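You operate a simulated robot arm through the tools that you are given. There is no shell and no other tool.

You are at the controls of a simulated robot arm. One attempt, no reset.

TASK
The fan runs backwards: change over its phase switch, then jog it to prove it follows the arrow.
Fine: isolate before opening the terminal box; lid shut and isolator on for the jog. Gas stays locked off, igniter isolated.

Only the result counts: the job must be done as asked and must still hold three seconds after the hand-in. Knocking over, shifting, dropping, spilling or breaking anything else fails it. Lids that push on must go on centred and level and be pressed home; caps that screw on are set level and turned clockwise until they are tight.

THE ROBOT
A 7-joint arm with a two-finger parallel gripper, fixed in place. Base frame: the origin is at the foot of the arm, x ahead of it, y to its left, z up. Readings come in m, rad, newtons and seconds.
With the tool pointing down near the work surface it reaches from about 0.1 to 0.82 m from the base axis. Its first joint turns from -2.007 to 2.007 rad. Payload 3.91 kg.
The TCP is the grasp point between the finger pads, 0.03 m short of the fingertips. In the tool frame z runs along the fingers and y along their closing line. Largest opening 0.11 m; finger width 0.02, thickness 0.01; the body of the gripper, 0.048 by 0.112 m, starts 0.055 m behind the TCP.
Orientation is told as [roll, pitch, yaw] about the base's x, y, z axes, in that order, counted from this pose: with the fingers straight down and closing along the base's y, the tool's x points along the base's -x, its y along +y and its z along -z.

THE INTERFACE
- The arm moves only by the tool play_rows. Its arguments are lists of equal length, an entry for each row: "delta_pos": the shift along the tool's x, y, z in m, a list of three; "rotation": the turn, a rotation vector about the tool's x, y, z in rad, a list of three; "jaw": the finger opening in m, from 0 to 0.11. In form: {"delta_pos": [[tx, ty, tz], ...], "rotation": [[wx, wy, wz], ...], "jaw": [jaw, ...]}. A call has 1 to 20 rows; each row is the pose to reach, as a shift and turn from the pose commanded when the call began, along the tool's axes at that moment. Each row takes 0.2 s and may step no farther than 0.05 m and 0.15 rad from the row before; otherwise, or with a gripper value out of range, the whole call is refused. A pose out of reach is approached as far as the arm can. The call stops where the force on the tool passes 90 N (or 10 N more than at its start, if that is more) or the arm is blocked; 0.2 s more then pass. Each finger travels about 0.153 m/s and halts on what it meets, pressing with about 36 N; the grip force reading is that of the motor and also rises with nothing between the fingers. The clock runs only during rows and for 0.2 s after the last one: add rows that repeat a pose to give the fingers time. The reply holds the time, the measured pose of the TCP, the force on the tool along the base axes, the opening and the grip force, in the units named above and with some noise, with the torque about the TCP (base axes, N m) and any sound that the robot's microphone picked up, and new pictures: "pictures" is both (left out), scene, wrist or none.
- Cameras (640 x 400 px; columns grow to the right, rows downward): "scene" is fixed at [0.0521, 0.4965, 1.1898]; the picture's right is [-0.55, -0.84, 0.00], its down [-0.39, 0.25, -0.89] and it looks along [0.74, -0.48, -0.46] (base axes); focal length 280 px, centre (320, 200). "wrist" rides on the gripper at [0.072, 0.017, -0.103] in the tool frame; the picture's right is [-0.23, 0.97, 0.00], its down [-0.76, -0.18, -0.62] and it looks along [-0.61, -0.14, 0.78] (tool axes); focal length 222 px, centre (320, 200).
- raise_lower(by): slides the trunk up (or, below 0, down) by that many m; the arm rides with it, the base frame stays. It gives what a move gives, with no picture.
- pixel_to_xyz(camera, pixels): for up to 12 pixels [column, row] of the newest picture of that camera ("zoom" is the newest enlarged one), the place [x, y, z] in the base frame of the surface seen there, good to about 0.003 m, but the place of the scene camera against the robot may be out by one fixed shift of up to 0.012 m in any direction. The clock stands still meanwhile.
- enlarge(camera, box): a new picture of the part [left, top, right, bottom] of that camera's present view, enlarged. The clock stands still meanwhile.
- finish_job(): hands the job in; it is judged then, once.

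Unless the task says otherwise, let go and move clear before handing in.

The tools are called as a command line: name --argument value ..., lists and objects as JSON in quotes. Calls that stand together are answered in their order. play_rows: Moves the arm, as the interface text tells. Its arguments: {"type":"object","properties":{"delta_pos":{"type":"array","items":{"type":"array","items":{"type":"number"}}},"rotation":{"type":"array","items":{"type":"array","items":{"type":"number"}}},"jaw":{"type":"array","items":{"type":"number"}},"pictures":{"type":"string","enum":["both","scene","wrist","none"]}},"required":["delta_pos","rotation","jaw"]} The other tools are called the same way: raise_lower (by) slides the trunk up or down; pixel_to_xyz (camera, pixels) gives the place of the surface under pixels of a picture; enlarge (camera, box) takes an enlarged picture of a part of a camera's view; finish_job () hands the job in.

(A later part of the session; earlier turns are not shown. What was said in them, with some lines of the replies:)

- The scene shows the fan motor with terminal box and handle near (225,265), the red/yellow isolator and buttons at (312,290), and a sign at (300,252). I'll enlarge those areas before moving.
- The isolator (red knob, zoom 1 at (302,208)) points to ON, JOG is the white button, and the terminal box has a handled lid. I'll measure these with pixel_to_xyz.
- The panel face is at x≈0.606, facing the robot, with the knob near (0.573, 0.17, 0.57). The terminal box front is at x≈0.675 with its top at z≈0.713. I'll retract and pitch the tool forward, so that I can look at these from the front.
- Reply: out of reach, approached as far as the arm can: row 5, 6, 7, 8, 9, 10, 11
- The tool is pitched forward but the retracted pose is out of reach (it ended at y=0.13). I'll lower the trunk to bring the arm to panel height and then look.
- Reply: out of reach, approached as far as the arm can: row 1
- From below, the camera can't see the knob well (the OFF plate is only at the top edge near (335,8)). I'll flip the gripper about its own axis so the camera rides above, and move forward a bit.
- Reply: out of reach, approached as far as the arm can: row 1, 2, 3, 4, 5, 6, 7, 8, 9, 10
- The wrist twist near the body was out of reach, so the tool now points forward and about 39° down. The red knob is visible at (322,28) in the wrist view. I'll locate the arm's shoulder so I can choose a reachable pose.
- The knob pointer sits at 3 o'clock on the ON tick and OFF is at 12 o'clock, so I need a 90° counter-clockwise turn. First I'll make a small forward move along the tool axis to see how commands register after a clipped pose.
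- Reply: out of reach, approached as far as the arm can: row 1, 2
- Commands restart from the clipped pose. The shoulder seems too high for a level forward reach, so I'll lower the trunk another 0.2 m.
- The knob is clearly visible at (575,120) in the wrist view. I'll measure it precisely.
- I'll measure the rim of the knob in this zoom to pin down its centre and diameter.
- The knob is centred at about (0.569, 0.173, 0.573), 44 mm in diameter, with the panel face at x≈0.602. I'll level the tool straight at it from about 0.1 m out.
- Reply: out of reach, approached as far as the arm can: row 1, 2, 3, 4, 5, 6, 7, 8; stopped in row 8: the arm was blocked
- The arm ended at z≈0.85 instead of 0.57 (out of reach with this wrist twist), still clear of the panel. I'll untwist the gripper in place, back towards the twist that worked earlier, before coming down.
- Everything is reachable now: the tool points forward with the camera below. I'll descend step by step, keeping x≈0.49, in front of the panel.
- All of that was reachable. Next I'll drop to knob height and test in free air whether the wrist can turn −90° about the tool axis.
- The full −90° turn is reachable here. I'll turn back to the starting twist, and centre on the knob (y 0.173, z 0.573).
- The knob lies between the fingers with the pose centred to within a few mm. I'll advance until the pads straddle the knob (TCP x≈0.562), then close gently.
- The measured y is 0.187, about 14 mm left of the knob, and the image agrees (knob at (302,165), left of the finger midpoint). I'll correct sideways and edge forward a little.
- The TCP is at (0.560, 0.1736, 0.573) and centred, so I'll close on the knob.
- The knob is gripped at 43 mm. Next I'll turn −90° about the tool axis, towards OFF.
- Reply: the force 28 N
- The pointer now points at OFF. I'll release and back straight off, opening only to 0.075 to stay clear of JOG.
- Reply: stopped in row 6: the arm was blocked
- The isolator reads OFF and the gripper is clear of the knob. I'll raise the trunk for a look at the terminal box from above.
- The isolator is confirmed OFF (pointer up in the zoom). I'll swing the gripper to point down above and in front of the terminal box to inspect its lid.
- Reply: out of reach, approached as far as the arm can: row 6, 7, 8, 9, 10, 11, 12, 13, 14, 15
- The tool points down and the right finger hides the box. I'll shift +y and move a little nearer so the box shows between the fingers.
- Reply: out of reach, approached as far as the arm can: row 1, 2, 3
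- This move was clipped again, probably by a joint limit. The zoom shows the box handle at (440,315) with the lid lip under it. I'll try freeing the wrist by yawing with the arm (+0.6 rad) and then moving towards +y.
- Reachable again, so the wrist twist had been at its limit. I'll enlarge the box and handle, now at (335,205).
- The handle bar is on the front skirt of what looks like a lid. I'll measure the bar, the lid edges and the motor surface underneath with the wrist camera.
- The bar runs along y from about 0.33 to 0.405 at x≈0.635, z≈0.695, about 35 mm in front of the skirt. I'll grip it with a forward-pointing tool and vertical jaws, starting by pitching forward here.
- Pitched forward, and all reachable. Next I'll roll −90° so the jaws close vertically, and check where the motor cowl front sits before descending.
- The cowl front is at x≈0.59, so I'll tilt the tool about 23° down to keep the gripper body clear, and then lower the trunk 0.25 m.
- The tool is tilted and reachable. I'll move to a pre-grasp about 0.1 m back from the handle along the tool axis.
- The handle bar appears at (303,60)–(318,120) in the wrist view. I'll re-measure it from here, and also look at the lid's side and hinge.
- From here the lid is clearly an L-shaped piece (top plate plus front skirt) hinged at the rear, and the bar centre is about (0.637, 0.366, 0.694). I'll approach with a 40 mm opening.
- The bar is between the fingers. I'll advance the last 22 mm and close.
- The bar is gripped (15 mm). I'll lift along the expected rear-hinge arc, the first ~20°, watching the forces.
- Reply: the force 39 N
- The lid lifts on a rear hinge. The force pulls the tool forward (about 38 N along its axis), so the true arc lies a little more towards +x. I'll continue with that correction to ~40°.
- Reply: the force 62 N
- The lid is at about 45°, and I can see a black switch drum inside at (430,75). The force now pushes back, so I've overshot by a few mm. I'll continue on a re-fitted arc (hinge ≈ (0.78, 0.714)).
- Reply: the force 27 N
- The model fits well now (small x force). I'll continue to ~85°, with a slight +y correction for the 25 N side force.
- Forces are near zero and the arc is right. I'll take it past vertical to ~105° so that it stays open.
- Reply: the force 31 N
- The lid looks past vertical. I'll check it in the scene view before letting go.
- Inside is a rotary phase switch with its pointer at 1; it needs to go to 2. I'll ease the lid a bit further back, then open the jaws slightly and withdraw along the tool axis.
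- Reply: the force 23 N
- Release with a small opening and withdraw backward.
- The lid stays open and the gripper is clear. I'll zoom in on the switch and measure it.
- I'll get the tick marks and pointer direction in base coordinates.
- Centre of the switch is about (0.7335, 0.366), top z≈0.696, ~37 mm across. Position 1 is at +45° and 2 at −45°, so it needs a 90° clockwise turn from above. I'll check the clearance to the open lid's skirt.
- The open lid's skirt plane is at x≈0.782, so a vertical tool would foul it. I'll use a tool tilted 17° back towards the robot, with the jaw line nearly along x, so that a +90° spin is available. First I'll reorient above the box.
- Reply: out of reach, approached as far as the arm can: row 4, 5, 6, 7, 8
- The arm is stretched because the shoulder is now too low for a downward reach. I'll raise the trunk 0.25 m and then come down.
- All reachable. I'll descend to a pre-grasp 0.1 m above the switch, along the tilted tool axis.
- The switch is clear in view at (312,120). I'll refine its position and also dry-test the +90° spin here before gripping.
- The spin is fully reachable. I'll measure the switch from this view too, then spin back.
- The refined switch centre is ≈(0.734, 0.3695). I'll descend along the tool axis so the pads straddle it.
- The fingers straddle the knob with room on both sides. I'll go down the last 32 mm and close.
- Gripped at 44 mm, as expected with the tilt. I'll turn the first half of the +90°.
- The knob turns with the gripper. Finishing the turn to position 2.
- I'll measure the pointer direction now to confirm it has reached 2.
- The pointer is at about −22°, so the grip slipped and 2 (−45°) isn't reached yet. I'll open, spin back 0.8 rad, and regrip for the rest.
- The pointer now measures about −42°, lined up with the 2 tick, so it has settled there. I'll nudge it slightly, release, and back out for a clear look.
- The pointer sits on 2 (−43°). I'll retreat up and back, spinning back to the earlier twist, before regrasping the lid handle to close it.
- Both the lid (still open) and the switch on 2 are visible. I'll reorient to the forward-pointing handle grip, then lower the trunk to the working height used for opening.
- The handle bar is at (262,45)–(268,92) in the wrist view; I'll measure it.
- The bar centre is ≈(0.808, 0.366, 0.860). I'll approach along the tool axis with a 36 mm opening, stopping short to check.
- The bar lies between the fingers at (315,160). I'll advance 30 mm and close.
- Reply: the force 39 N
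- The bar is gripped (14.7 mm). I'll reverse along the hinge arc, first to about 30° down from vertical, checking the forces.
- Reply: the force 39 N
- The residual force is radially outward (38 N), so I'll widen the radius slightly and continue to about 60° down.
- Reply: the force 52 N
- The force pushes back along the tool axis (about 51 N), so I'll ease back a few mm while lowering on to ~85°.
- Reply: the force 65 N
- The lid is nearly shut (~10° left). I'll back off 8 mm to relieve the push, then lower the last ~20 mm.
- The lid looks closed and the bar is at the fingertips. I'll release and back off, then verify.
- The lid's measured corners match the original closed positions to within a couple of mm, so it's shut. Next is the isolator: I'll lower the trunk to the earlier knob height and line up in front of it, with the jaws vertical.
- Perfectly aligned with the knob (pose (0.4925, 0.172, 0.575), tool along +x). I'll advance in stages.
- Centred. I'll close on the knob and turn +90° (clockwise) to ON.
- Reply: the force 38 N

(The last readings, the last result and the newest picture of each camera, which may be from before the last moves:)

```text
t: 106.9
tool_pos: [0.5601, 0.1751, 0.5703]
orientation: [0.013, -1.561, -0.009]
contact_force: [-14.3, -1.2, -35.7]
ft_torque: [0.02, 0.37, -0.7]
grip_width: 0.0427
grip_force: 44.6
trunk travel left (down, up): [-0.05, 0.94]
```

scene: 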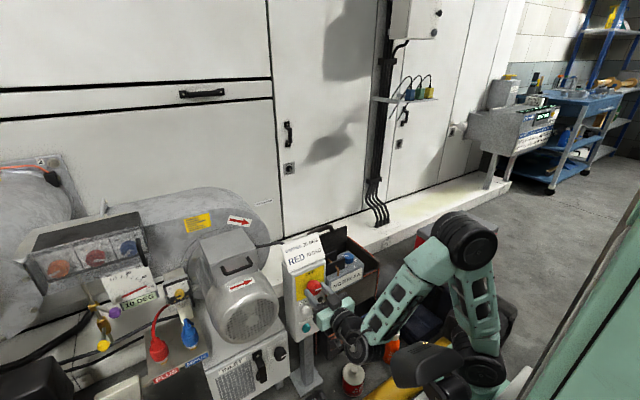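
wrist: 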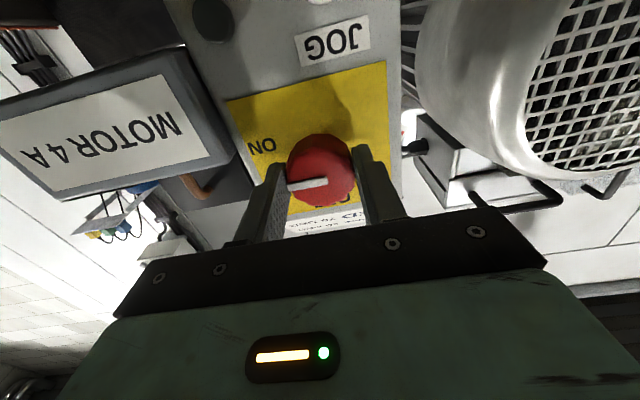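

The pointer is at ON. I'll release and back off.

play_rows --delta_pos '[[0, 0, 0], [0, 0, 0], [0, 0, -0.02], [0, 0, -0.04], [0, 0, -0.06], [0, 0, -0.06]]' --rotation '[[0, 0, 0], [0, 0, 0], [0, 0, 0], [0, 0, 0], [0, 0, 0], [0, 0, 0]]' --jaw '[0.075, 0.075, 0.075, 0.075, 0.075, 0.075]'

enlarge --camera "scene" --box '[270, 225, 370, 345]'

enlarge --camera "wrist" --box '[220, 0, 420, 200]'

```text
t: 108.3
tool_pos: [0.5011, 0.1749, 0.5731]
orientation: [0.029, -1.569, -0.025]
contact_force: [0.4, -0.1, -0.6]
ft_torque: [0.01, -0.03, -0.01]
grip_width: 0.0752
grip_force: 0.1
trunk travel left (down, up): [-0.05, 0.94]
```

scene: 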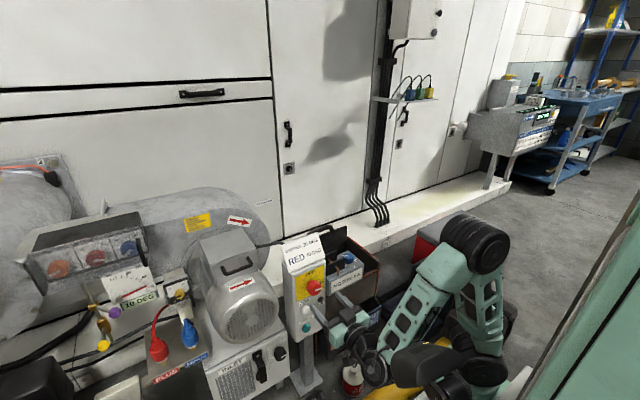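
wrist: 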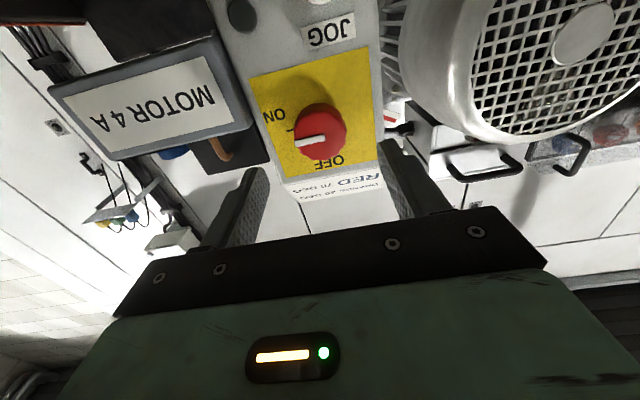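

```text
3.33 times, centred on (320, 285) of scene
```

zoom: 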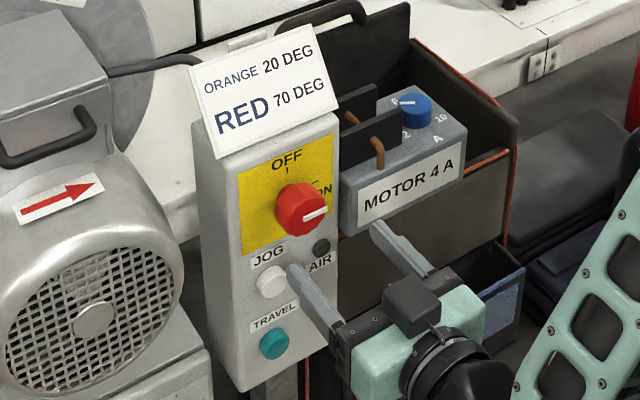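

```text
2.00 times, centred on (320, 100) of wrist
```

zoom: 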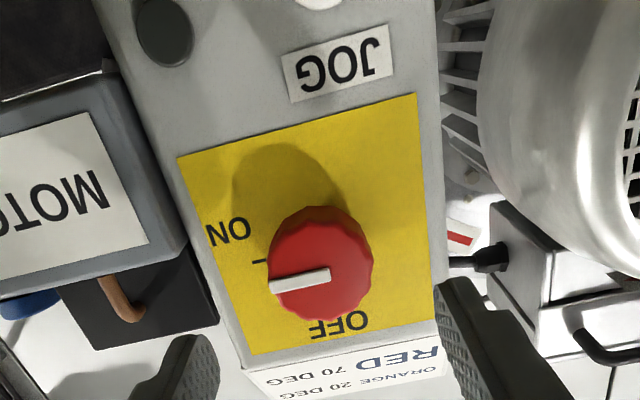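

The isolator is ON, matching the original pointer. I'll close the fingers and line up with JOG (y≈0.196, z≈0.478).

play_rows --delta_pos '[[0.02, 0.005, 0], [0.045, 0.011, 0], [0.07, 0.017, 0], [0.095, 0.0215, 0], [0.095, 0.0215, 0]]' --rotation '[[0, 0, 0], [0, 0, 0], [0, 0, 0], [0, 0, 0], [0, 0, 0]]' --jaw '[0.03, 0.0, 0.0, 0.0, 0.0]'

enlarge --camera "wrist" --box '[220, 40, 420, 200]'

```text
t: 109.5
tool_pos: [0.5007, 0.1969, 0.4767]
orientation: [0.188, -1.568, -0.185]
contact_force: [0.1, -0.6, -0.1]
ft_torque: [-0.01, -0.02, -0.01]
grip_width: 0.0
grip_force: 36.0
trunk travel left (down, up): [-0.05, 0.94]
```

scene: 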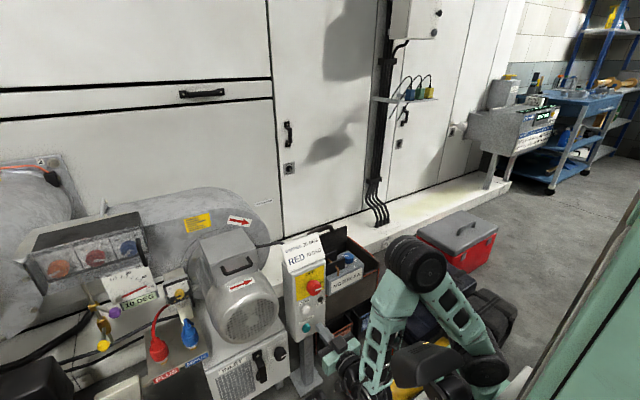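
wrist: 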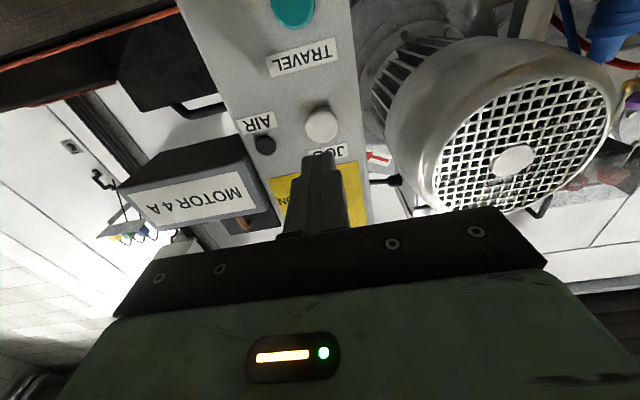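

```text
2.50 times, centred on (320, 120) of wrist
```

zoom: 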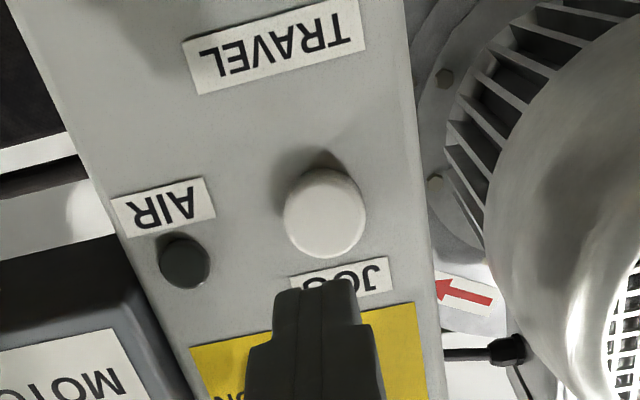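

pixel_to_xyz --camera "zoom" --pixels '[[325, 212], [300, 212], [350, 212], [325, 190], [325, 238], [185, 262], [260, 215]]'

```text
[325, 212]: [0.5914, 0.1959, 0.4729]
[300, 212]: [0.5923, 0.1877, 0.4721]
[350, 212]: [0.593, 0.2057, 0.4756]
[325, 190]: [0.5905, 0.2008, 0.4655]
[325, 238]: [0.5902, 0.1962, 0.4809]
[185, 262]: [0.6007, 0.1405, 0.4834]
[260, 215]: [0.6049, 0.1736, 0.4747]
```

JOG centre is ≈(0.591, 0.197, 0.474). I'll approach to just short of contact.

play_rows --delta_pos '[[0.001, 0, 0.025], [0.001, 0, 0.045], [0.001, 0, 0.053], [0.001, 0, 0.053]]' --rotation '[[0, 0, 0], [0, 0, 0], [0, 0, 0], [0, 0, 0]]' --jaw '[0.0, 0.0, 0.0, 0.0]'

enlarge --camera "scene" --box '[200, 225, 370, 345]'

```text
t: 110.5
tool_pos: [0.5532, 0.1958, 0.4777]
orientation: [-0.069, -1.571, 0.073]
contact_force: [-0.1, 0.7, -0.4]
ft_torque: [0.01, 0.0, 0.02]
grip_width: 0.0
grip_force: 35.8
trunk travel left (down, up): [-0.05, 0.94]
```

scene: 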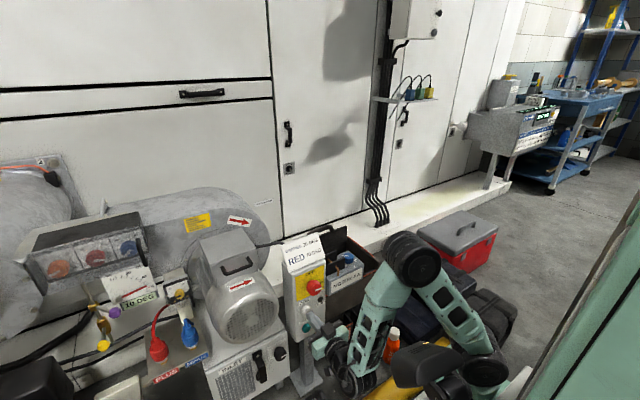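
wrist: 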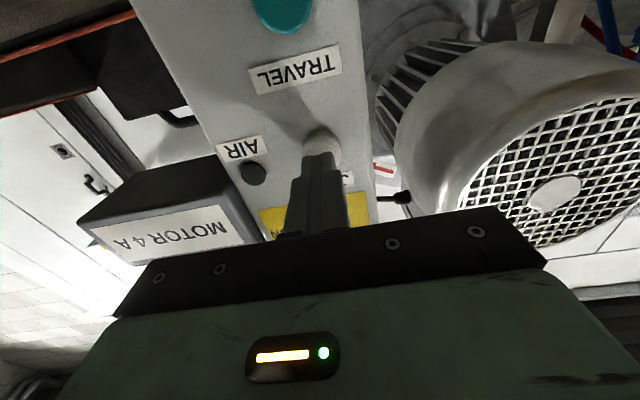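

```text
3.33 times, centred on (285, 285) of scene
```

zoom: 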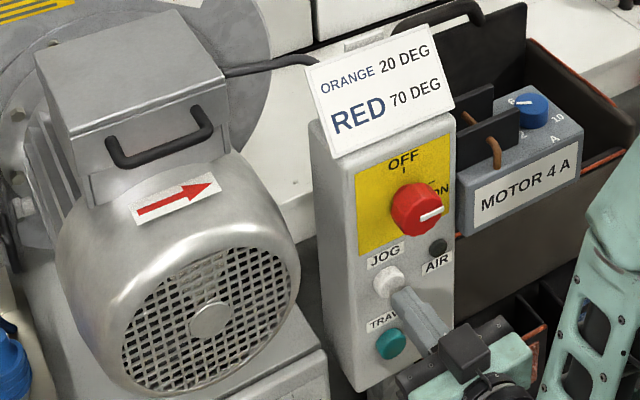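

The fingertips are just in front of JOG. I'll press in and hold for a moment, ending while pressed so I can see the lamp and fan.

play_rows --delta_pos '[[0.003, 0.001, 0.006], [0.003, 0.001, 0.011], [0.003, 0.001, 0.016], [0.003, 0.001, 0.018], [0.003, 0.001, 0.018], [0.003, 0.001, 0.018]]' --rotation '[[0, 0, 0], [0, 0, 0], [0, 0, 0], [0, 0, 0], [0, 0, 0], [0, 0, 0]]' --jaw '[0.0, 0.0, 0.0, 0.0, 0.0, 0.0]'

enlarge --camera "scene" --box '[200, 225, 370, 345]'

enlarge --camera "wrist" --box '[220, 60, 640, 260]'

```text
t: 111.9
tool_pos: [0.5697, 0.1972, 0.4731]
orientation: [-0.244, -1.567, 0.248]
contact_force: [-21.3, -7.2, -5.9]
ft_torque: [0.0, 0.15, -0.23]
grip_width: 0.0001
grip_force: 35.4
trunk travel left (down, up): [-0.05, 0.94]
heard: click
```

scene: 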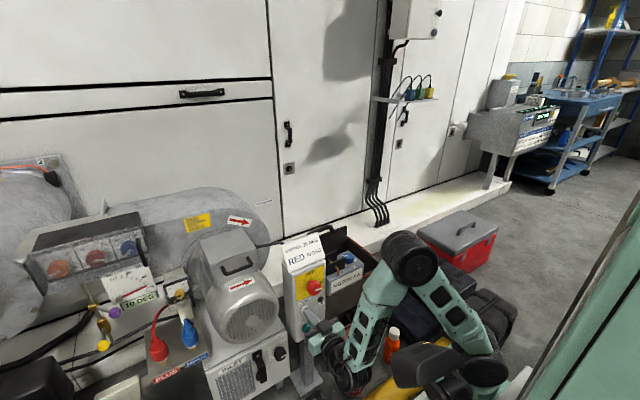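
wrist: 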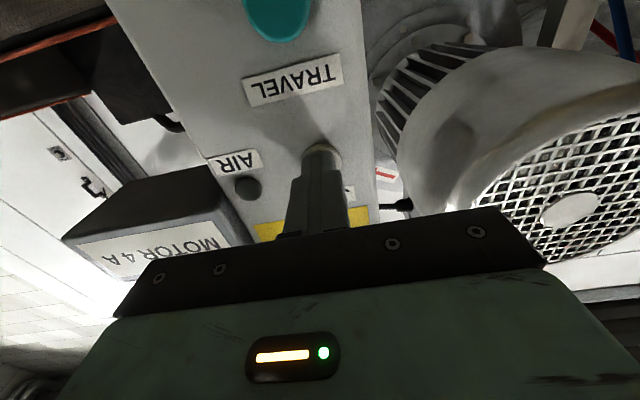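

```text
3.33 times, centred on (285, 285) of scene
```

zoom: 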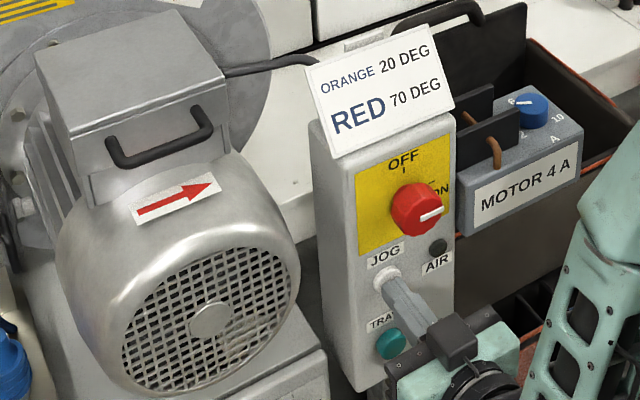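

```text
1.52 times, centred on (430, 160) of wrist
```

zoom: 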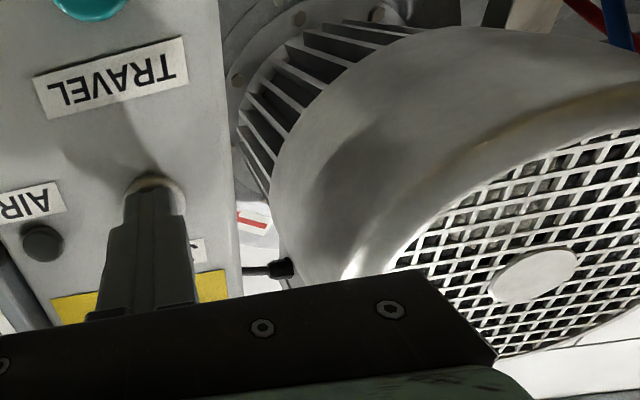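

I heard a click, so JOG is made. I'll keep it held for a couple of seconds and watch the AIR lamp and the fan behind the grille.

play_rows --delta_pos '[[0, 0, 0.001], [0, 0, 0.001], [0, 0, 0.001], [0, 0, 0.001], [0, 0, 0.001], [0, 0, 0.001], [0, 0, 0.001], [0, 0, 0.001]]' --rotation '[[0, 0, 0], [0, 0, 0], [0, 0, 0], [0, 0, 0], [0, 0, 0], [0, 0, 0], [0, 0, 0], [0, 0, 0]]' --jaw '[0.0, 0.0, 0.0, 0.0, 0.0, 0.0, 0.0, 0.0]'

enlarge --camera "scene" --box '[270, 260, 350, 330]'

enlarge --camera "scene" --box '[215, 270, 290, 345]'

```text
t: 113.7
tool_pos: [0.5704, 0.1985, 0.473]
orientation: [-0.07, -1.567, 0.075]
contact_force: [-33.1, -2.4, -14.7]
ft_torque: [0.01, 0.35, -0.04]
grip_width: 0.0001
grip_force: 36.0
trunk travel left (down, up): [-0.05, 0.94]
```

scene: 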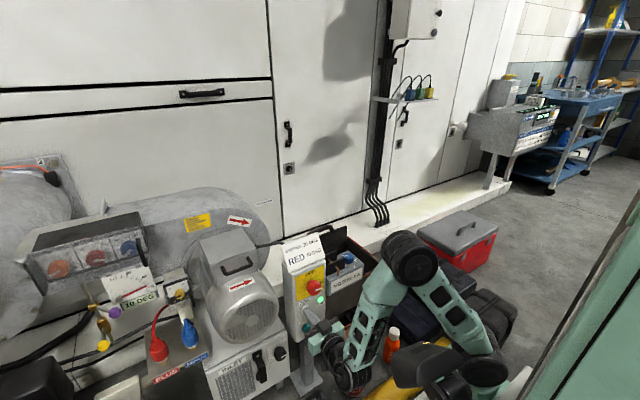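
wrist: 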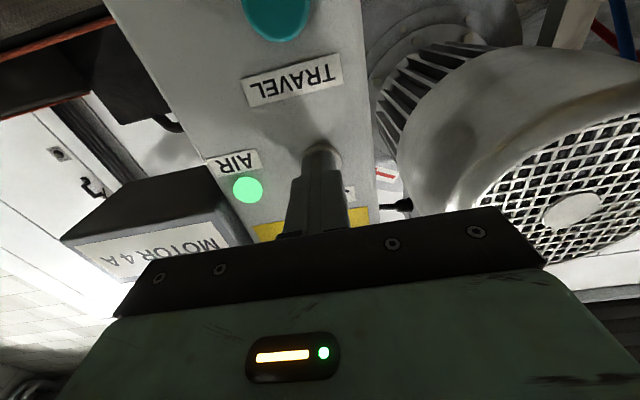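

```text
5.71 times, centred on (310, 295) of scene
```

zoom: 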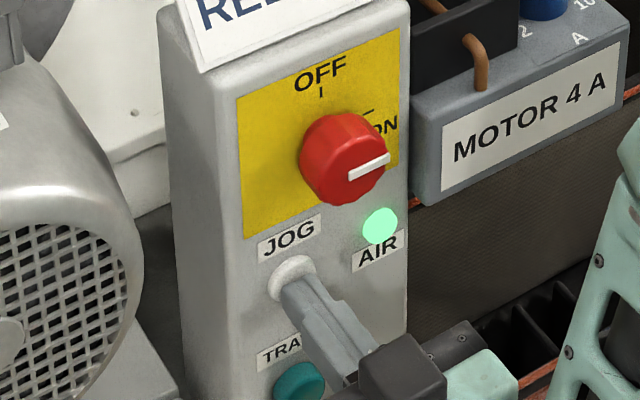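

```text
5.33 times, centred on (252, 308) of scene
```

zoom: 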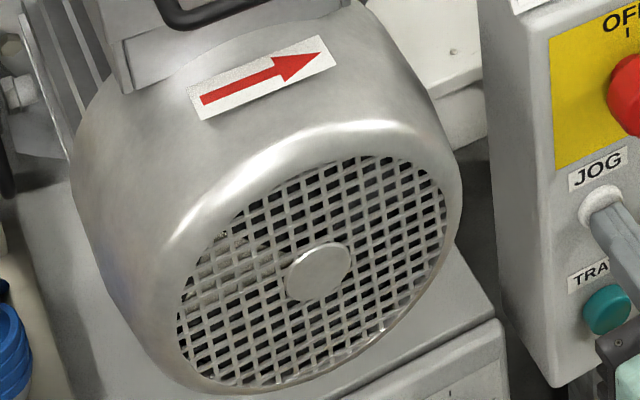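

The AIR lamp is lit green with JOG held, so the fan is moving air. I'll release JOG by drawing back, and watch the coast-down for the direction.

play_rows --delta_pos '[[0, 0, -0.03]]' --rotation '[[0, 0, 0]]' --jaw '[0.0]' --pictures "scene"

enlarge --camera "scene" --box '[215, 270, 290, 345]'

play_rows --delta_pos '[[0, 0, -0.03]]' --rotation '[[0, 0, 0]]' --jaw '[0.0]' --pictures "scene"

enlarge --camera "scene" --box '[215, 270, 290, 345]'

```text
t: 114.1
tool_pos: [0.542, 0.1949, 0.4756]
orientation: [1.861, -1.568, -1.86]
contact_force: [-0.5, -0.2, 0.1]
ft_torque: [0.0, 0.02, -0.01]
grip_width: 0.0
grip_force: 35.9
trunk travel left (down, up): [-0.05, 0.94]
```

scene: 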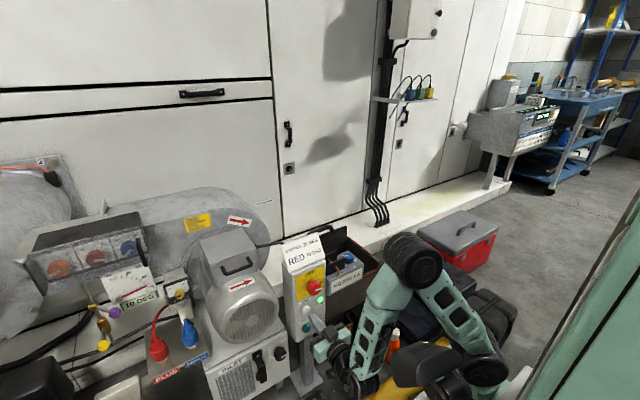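

```text
5.33 times, centred on (252, 308) of scene
```

zoom: 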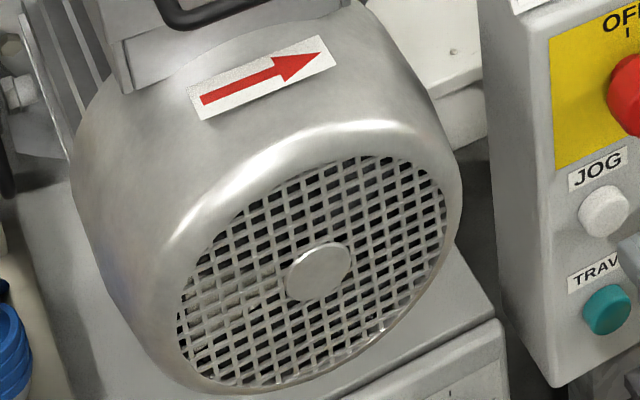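

```text
t: 114.5
tool_pos: [0.5107, 0.1949, 0.4759]
orientation: [0.644, -1.57, -0.642]
contact_force: [-0.7, -0.2, 0.6]
ft_torque: [0.0, -0.03, 0.0]
grip_width: 0.0001
grip_force: 36.4
trunk travel left (down, up): [-0.05, 0.94]
```

scene: 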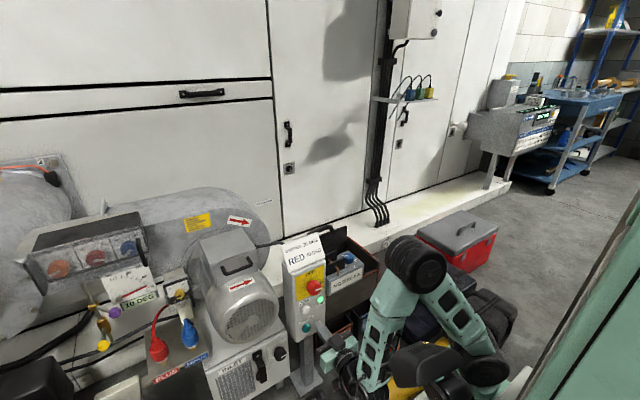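

```text
5.33 times, centred on (252, 308) of scene
```

zoom: 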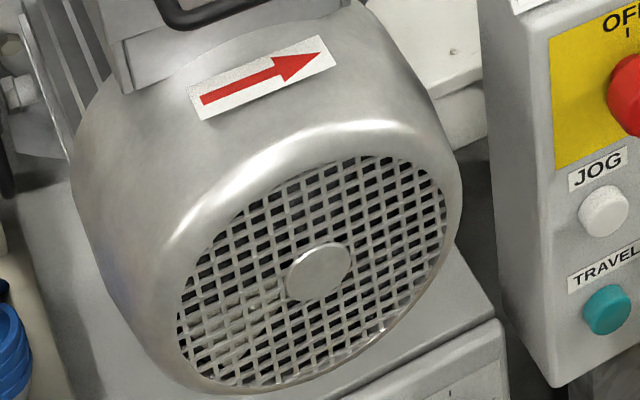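

The fan is coasting and a light blade is faintly visible behind the grille on the left. I'll take more short frames as it slows, to establish the direction properly.

play_rows --delta_pos '[[0, 0, 0]]' --rotation '[[0, 0, 0]]' --jaw '[0.0]' --pictures "none"

enlarge --camera "scene" --box '[225, 285, 285, 345]'

play_rows --delta_pos '[[0, 0, 0]]' --rotation '[[0, 0, 0]]' --jaw '[0.0]' --pictures "none"

enlarge --camera "scene" --box '[225, 285, 285, 345]'

play_rows --delta_pos '[[0, 0, 0]]' --rotation '[[0, 0, 0]]' --jaw '[0.0]' --pictures "none"

enlarge --camera "scene" --box '[225, 285, 285, 345]'

play_rows --delta_pos '[[0, 0, 0]]' --rotation '[[0, 0, 0]]' --jaw '[0.0]' --pictures "scene"

enlarge --camera "scene" --box '[225, 285, 285, 345]'

```text
t: 114.9
tool_pos: [0.5107, 0.1946, 0.4761]
orientation: [0.163, -1.569, -0.16]
contact_force: [0.0, 0.6, 0.9]
ft_torque: [-0.06, -0.04, 0.01]
grip_width: 0.0004
grip_force: 36.5
trunk travel left (down, up): [-0.05, 0.94]
```

```text
6.67 times, centred on (255, 315) of scene
```

zoom: 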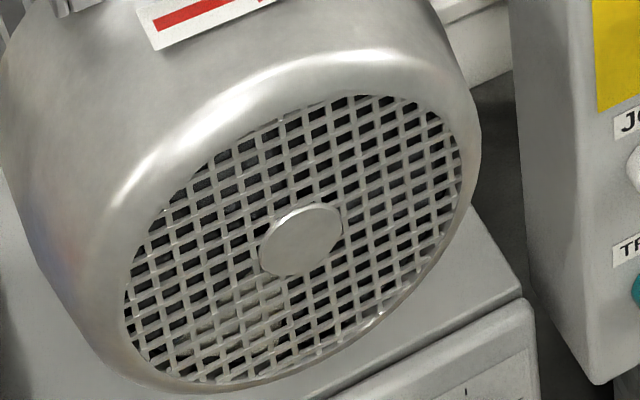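

```text
t: 115.3
tool_pos: [0.51, 0.1958, 0.4759]
orientation: [0.052, -1.569, -0.047]
contact_force: [0.1, 0.3, 0.2]
ft_torque: [0.0, 0.02, -0.02]
grip_width: 0.0
grip_force: 35.9
trunk travel left (down, up): [-0.05, 0.94]
```

```text
6.67 times, centred on (255, 315) of scene
```

zoom: 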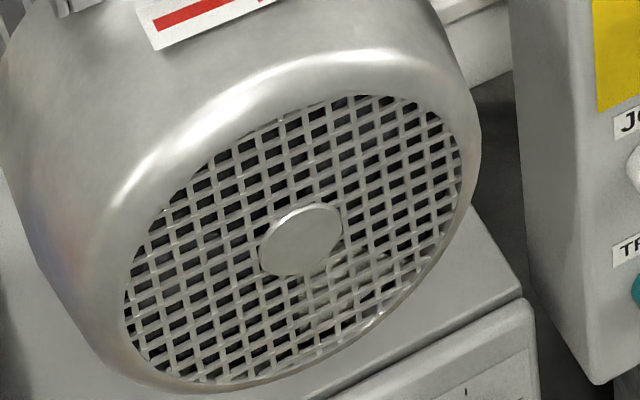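

```text
t: 115.7
tool_pos: [0.5102, 0.1939, 0.4763]
orientation: [0.06, -1.568, -0.057]
contact_force: [-0.7, -0.8, 0.2]
ft_torque: [0.0, 0.01, 0.01]
grip_width: 0.0001
grip_force: 36.0
trunk travel left (down, up): [-0.05, 0.94]
```

```text
6.67 times, centred on (255, 315) of scene
```

zoom: 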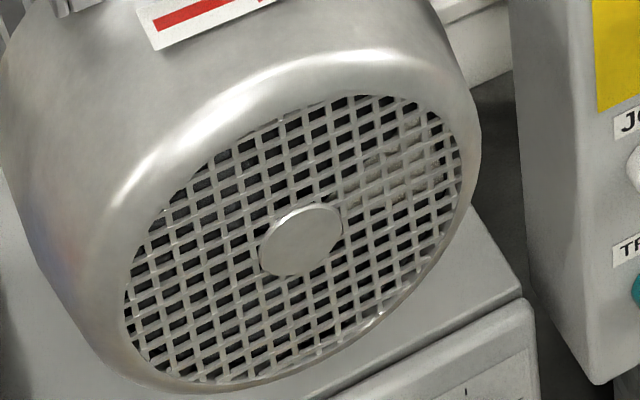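

```text
t: 116.1
tool_pos: [0.5107, 0.1956, 0.4766]
orientation: [0.062, -1.568, -0.058]
contact_force: [0.6, 1.2, 0.3]
ft_torque: [-0.01, 0.01, 0.02]
grip_width: 0.0
grip_force: 36.5
trunk travel left (down, up): [-0.05, 0.94]
```

scene: 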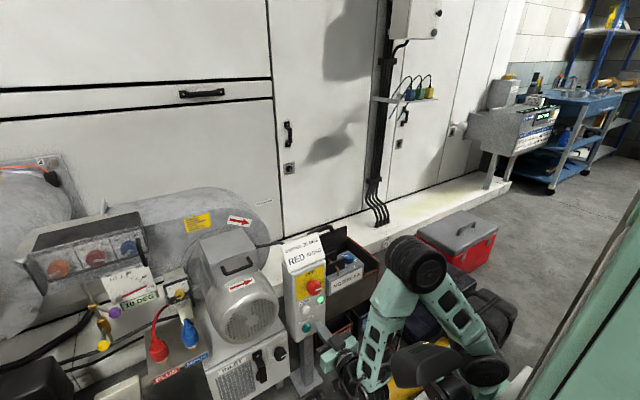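

```text
6.67 times, centred on (255, 315) of scene
```

zoom: 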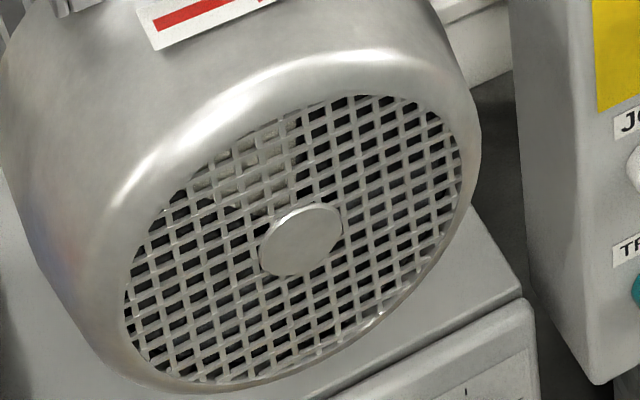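

The light blade is a usable marker, and the frame-to-frame shifts fit a clockwise fan slowing from about one turn per frame. I'll watch a few more slower frames to be certain.

play_rows --delta_pos '[[0, 0, 0]]' --rotation '[[0, 0, 0]]' --jaw '[0.0]' --pictures "none"

enlarge --camera "scene" --box '[225, 285, 285, 345]'

play_rows --delta_pos '[[0, 0, 0]]' --rotation '[[0, 0, 0]]' --jaw '[0.0]' --pictures "none"

enlarge --camera "scene" --box '[225, 285, 285, 345]'

play_rows --delta_pos '[[0, 0, 0]]' --rotation '[[0, 0, 0]]' --jaw '[0.0]' --pictures "none"

enlarge --camera "scene" --box '[225, 285, 285, 345]'

play_rows --delta_pos '[[0, 0, 0]]' --rotation '[[0, 0, 0]]' --jaw '[0.0]' --pictures "none"

enlarge --camera "scene" --box '[225, 285, 285, 345]'

play_rows --delta_pos '[[0, 0, 0]]' --rotation '[[0, 0, 0]]' --jaw '[0.0]' --pictures "scene"

enlarge --camera "scene" --box '[225, 265, 345, 345]'

```text
t: 116.5
tool_pos: [0.5098, 0.1957, 0.4756]
orientation: [0.054, -1.57, -0.053]
contact_force: [0.2, -0.3, -0.1]
ft_torque: [-0.02, 0.01, -0.02]
grip_width: 0.0001
grip_force: 36.3
trunk travel left (down, up): [-0.05, 0.94]
```

```text
6.67 times, centred on (255, 315) of scene
```

zoom: 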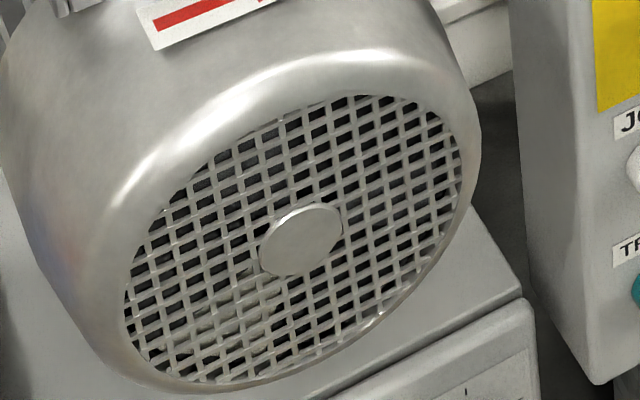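

```text
t: 116.9
tool_pos: [0.511, 0.1945, 0.4755]
orientation: [0.053, -1.569, -0.051]
contact_force: [0.1, 0.1, 0.4]
ft_torque: [0.0, -0.01, 0.01]
grip_width: 0.0
grip_force: 36.1
trunk travel left (down, up): [-0.05, 0.94]
```

```text
6.67 times, centred on (255, 315) of scene
```

zoom: 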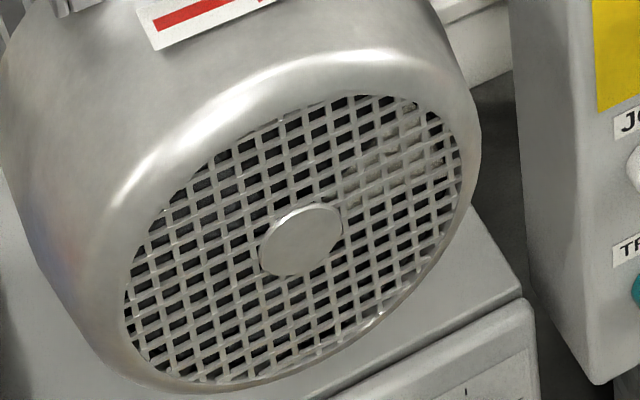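

```text
t: 117.3
tool_pos: [0.5098, 0.1952, 0.4762]
orientation: [0.057, -1.57, -0.053]
contact_force: [0.4, 0.4, 0.2]
ft_torque: [-0.01, 0.01, 0.04]
grip_width: 0.0
grip_force: 35.8
trunk travel left (down, up): [-0.05, 0.94]
```

```text
6.67 times, centred on (255, 315) of scene
```

zoom: 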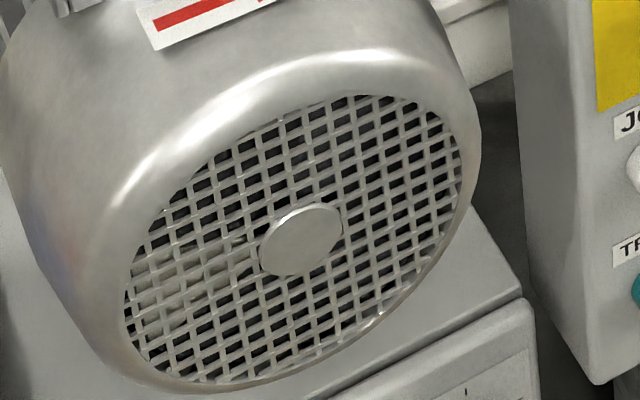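

```text
t: 117.7
tool_pos: [0.51, 0.1951, 0.4761]
orientation: [0.062, -1.569, -0.06]
contact_force: [-0.4, 0.2, -0.6]
ft_torque: [-0.01, -0.01, -0.04]
grip_width: 0.0
grip_force: 36.4
trunk travel left (down, up): [-0.05, 0.94]
```

```text
6.67 times, centred on (255, 315) of scene
```

zoom: 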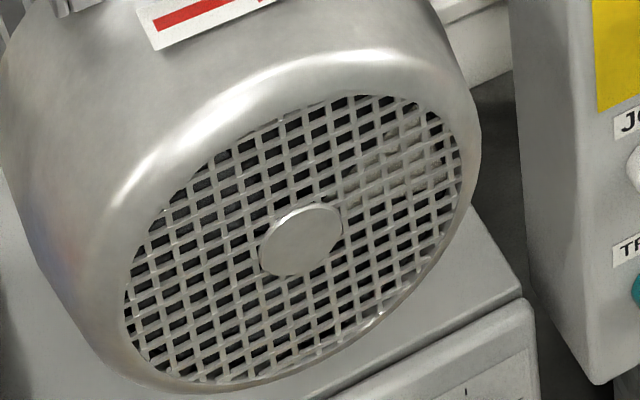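

```text
t: 118.1
tool_pos: [0.5107, 0.1957, 0.4764]
orientation: [0.06, -1.569, -0.056]
contact_force: [0.5, -0.6, -0.5]
ft_torque: [0.03, 0.01, -0.02]
grip_width: 0.0
grip_force: 36.0
trunk travel left (down, up): [-0.05, 0.94]
```

scene: 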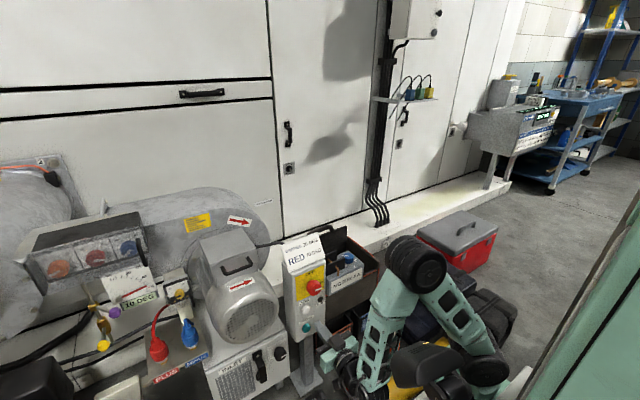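

```text
5.00 times, centred on (285, 305) of scene
```

zoom: 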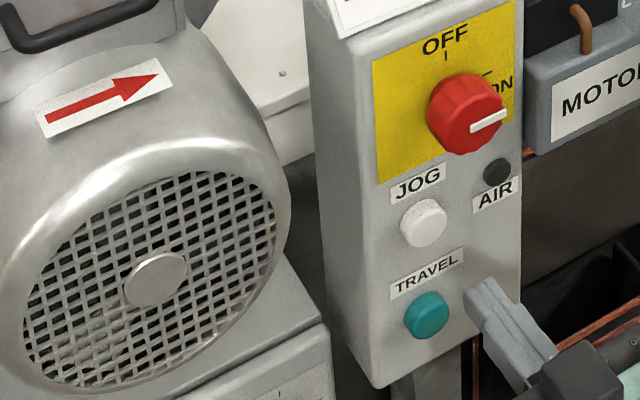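

AIR has gone out again, and the marker steps (9, 6.5, 6.75, 5.5, 5.5 clock-hours clockwise) shrink steadily. That means clockwise, following the arrow. I'll back further clear and take a last direction check as it stops.

play_rows --delta_pos '[[0, 0, -0.01]]' --rotation '[[0, 0, 0]]' --jaw '[0.0]' --pictures "none"

enlarge --camera "scene" --box '[225, 285, 285, 345]'

play_rows --delta_pos '[[0, 0, -0.01]]' --rotation '[[0, 0, 0]]' --jaw '[0.0]' --pictures "none"

enlarge --camera "scene" --box '[225, 285, 285, 345]'

play_rows --delta_pos '[[0, 0, 0]]' --rotation '[[0, 0, 0]]' --jaw '[0.0]' --pictures "none"

enlarge --camera "scene" --box '[225, 285, 285, 345]'

play_rows --delta_pos '[[0, 0, 0]]' --rotation '[[0, 0, 0]]' --jaw '[0.0]' --pictures "none"

enlarge --camera "scene" --box '[225, 285, 285, 345]'

play_rows --delta_pos '[[0, 0, 0]]' --rotation '[[0, 0, 0]]' --jaw '[0.0]'

enlarge --camera "scene" --box '[180, 215, 350, 345]'

```text
t: 118.5
tool_pos: [0.5015, 0.1959, 0.4749]
orientation: [0.143, -1.569, -0.14]
contact_force: [-0.5, 0.1, 0.7]
ft_torque: [-0.04, 0.0, -0.02]
grip_width: 0.0001
grip_force: 36.2
trunk travel left (down, up): [-0.05, 0.94]
```

```text
6.67 times, centred on (255, 315) of scene
```

zoom: 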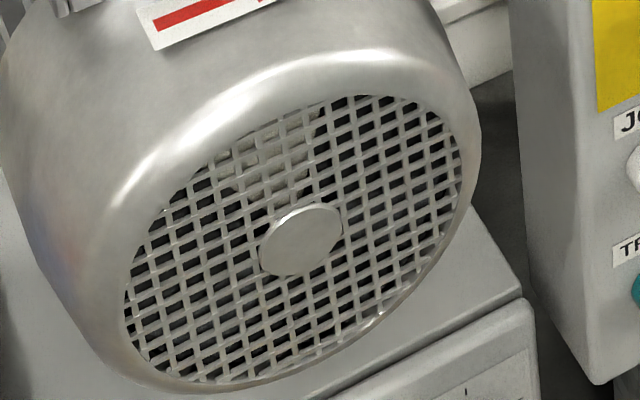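

```text
t: 118.9
tool_pos: [0.4905, 0.1959, 0.4753]
orientation: [-0.108, -1.57, 0.111]
contact_force: [0.1, 0.1, -0.1]
ft_torque: [-0.02, 0.03, 0.0]
grip_width: 0.0
grip_force: 35.9
trunk travel left (down, up): [-0.05, 0.94]
```

```text
6.67 times, centred on (255, 315) of scene
```

zoom: 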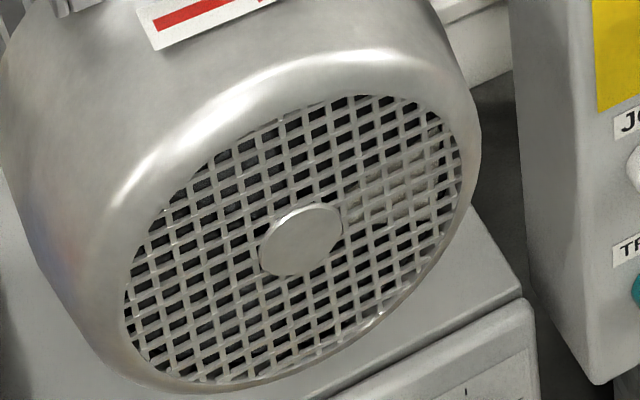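

```text
t: 119.3
tool_pos: [0.491, 0.1956, 0.4745]
orientation: [-0.019, -1.57, 0.025]
contact_force: [-0.6, -0.7, -1.4]
ft_torque: [-0.02, -0.01, -0.01]
grip_width: 0.0
grip_force: 36.4
trunk travel left (down, up): [-0.05, 0.94]
```

```text
6.67 times, centred on (255, 315) of scene
```

zoom: 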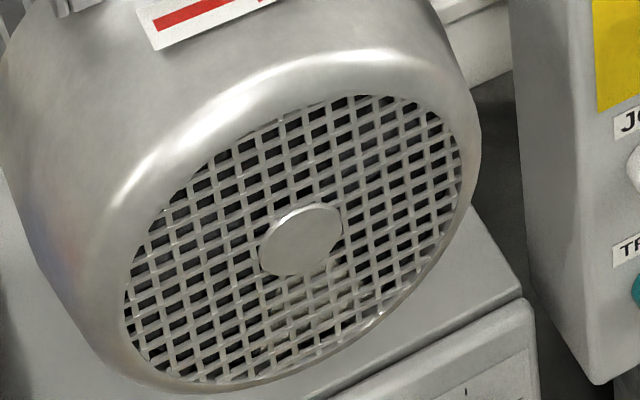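

```text
t: 119.7
tool_pos: [0.4909, 0.1964, 0.4746]
orientation: [0.057, -1.568, -0.051]
contact_force: [-0.4, 0.4, 0.0]
ft_torque: [-0.02, 0.0, 0.01]
grip_width: 0.0003
grip_force: 36.3
trunk travel left (down, up): [-0.05, 0.94]
```

```text
6.67 times, centred on (255, 315) of scene
```

zoom: 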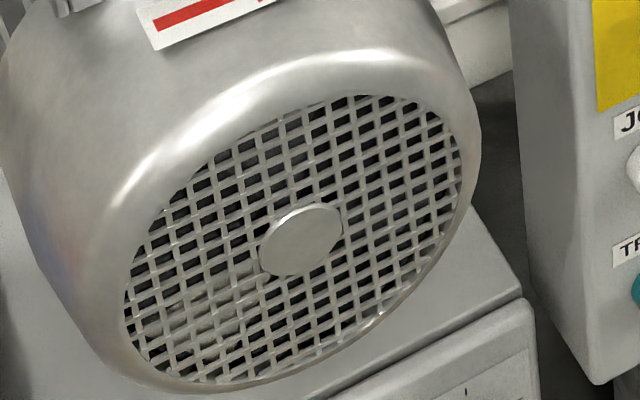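

```text
t: 120.1
tool_pos: [0.491, 0.1958, 0.4741]
orientation: [0.062, -1.568, -0.06]
contact_force: [-0.2, 0.1, -0.8]
ft_torque: [-0.02, -0.01, 0.01]
grip_width: 0.0
grip_force: 36.2
trunk travel left (down, up): [-0.05, 0.94]
```

scene: 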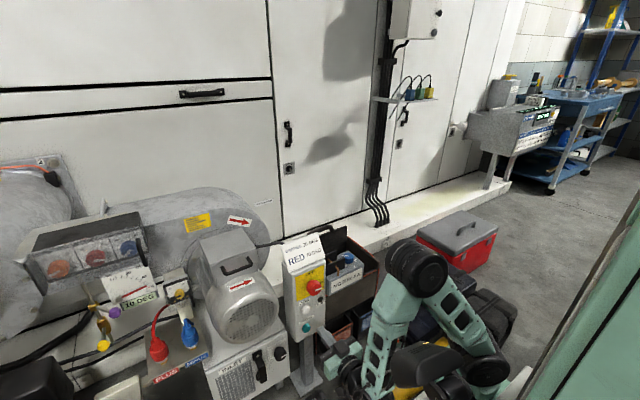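
wrist: 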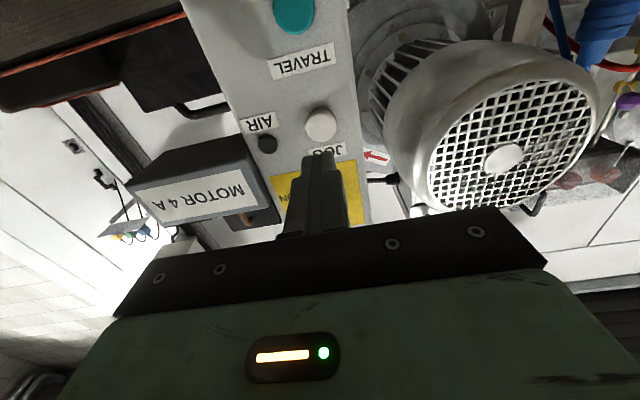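

```text
3.08 times, centred on (265, 280) of scene
```

zoom: 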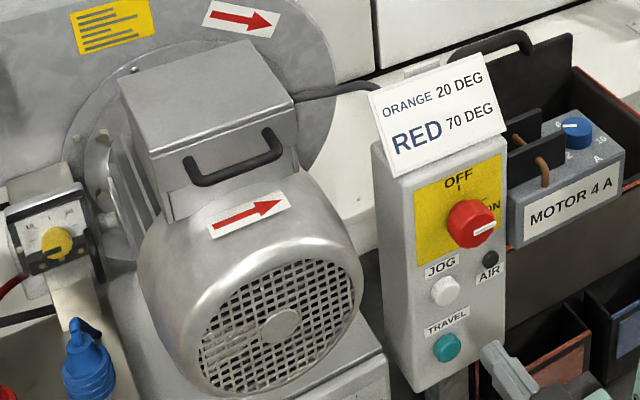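

The last frames settle it: the marker went 11 → 3 → 6 → 7:45 → 8:30 o'clock. The fan turns clockwise, along the arrow. The lid is shut, the isolator is ON, AIR lit during the jog, and the gripper is clear with nothing else touched, so I'm handing in.

finish_job

```text
The job is handed in.
```

The fan now turns clockwise, following the arrow, and the job is handed in.

- **Isolation:** I turned the isolator OFF before opening the terminal box.
- **Phase switch:** it is changed over from 1 to 2. My grip slipped partway through the turn, but after release the pointer measured within about 2° of the 2 mark.
- **Lid:** it is shut again. Its corners measured within about 2 mm of where they were at the start.
- **Jog:** with the lid shut and the isolator back ON, I held JOG for about two to three seconds and the AIR lamp lit green. As the fan coasted down, a light-coloured blade behind the grille moved clockwise, the way the arrow points.

The isolator is left ON. I did not touch the gas valves or the igniter, and the gripper is about 7 cm clear of the panel.
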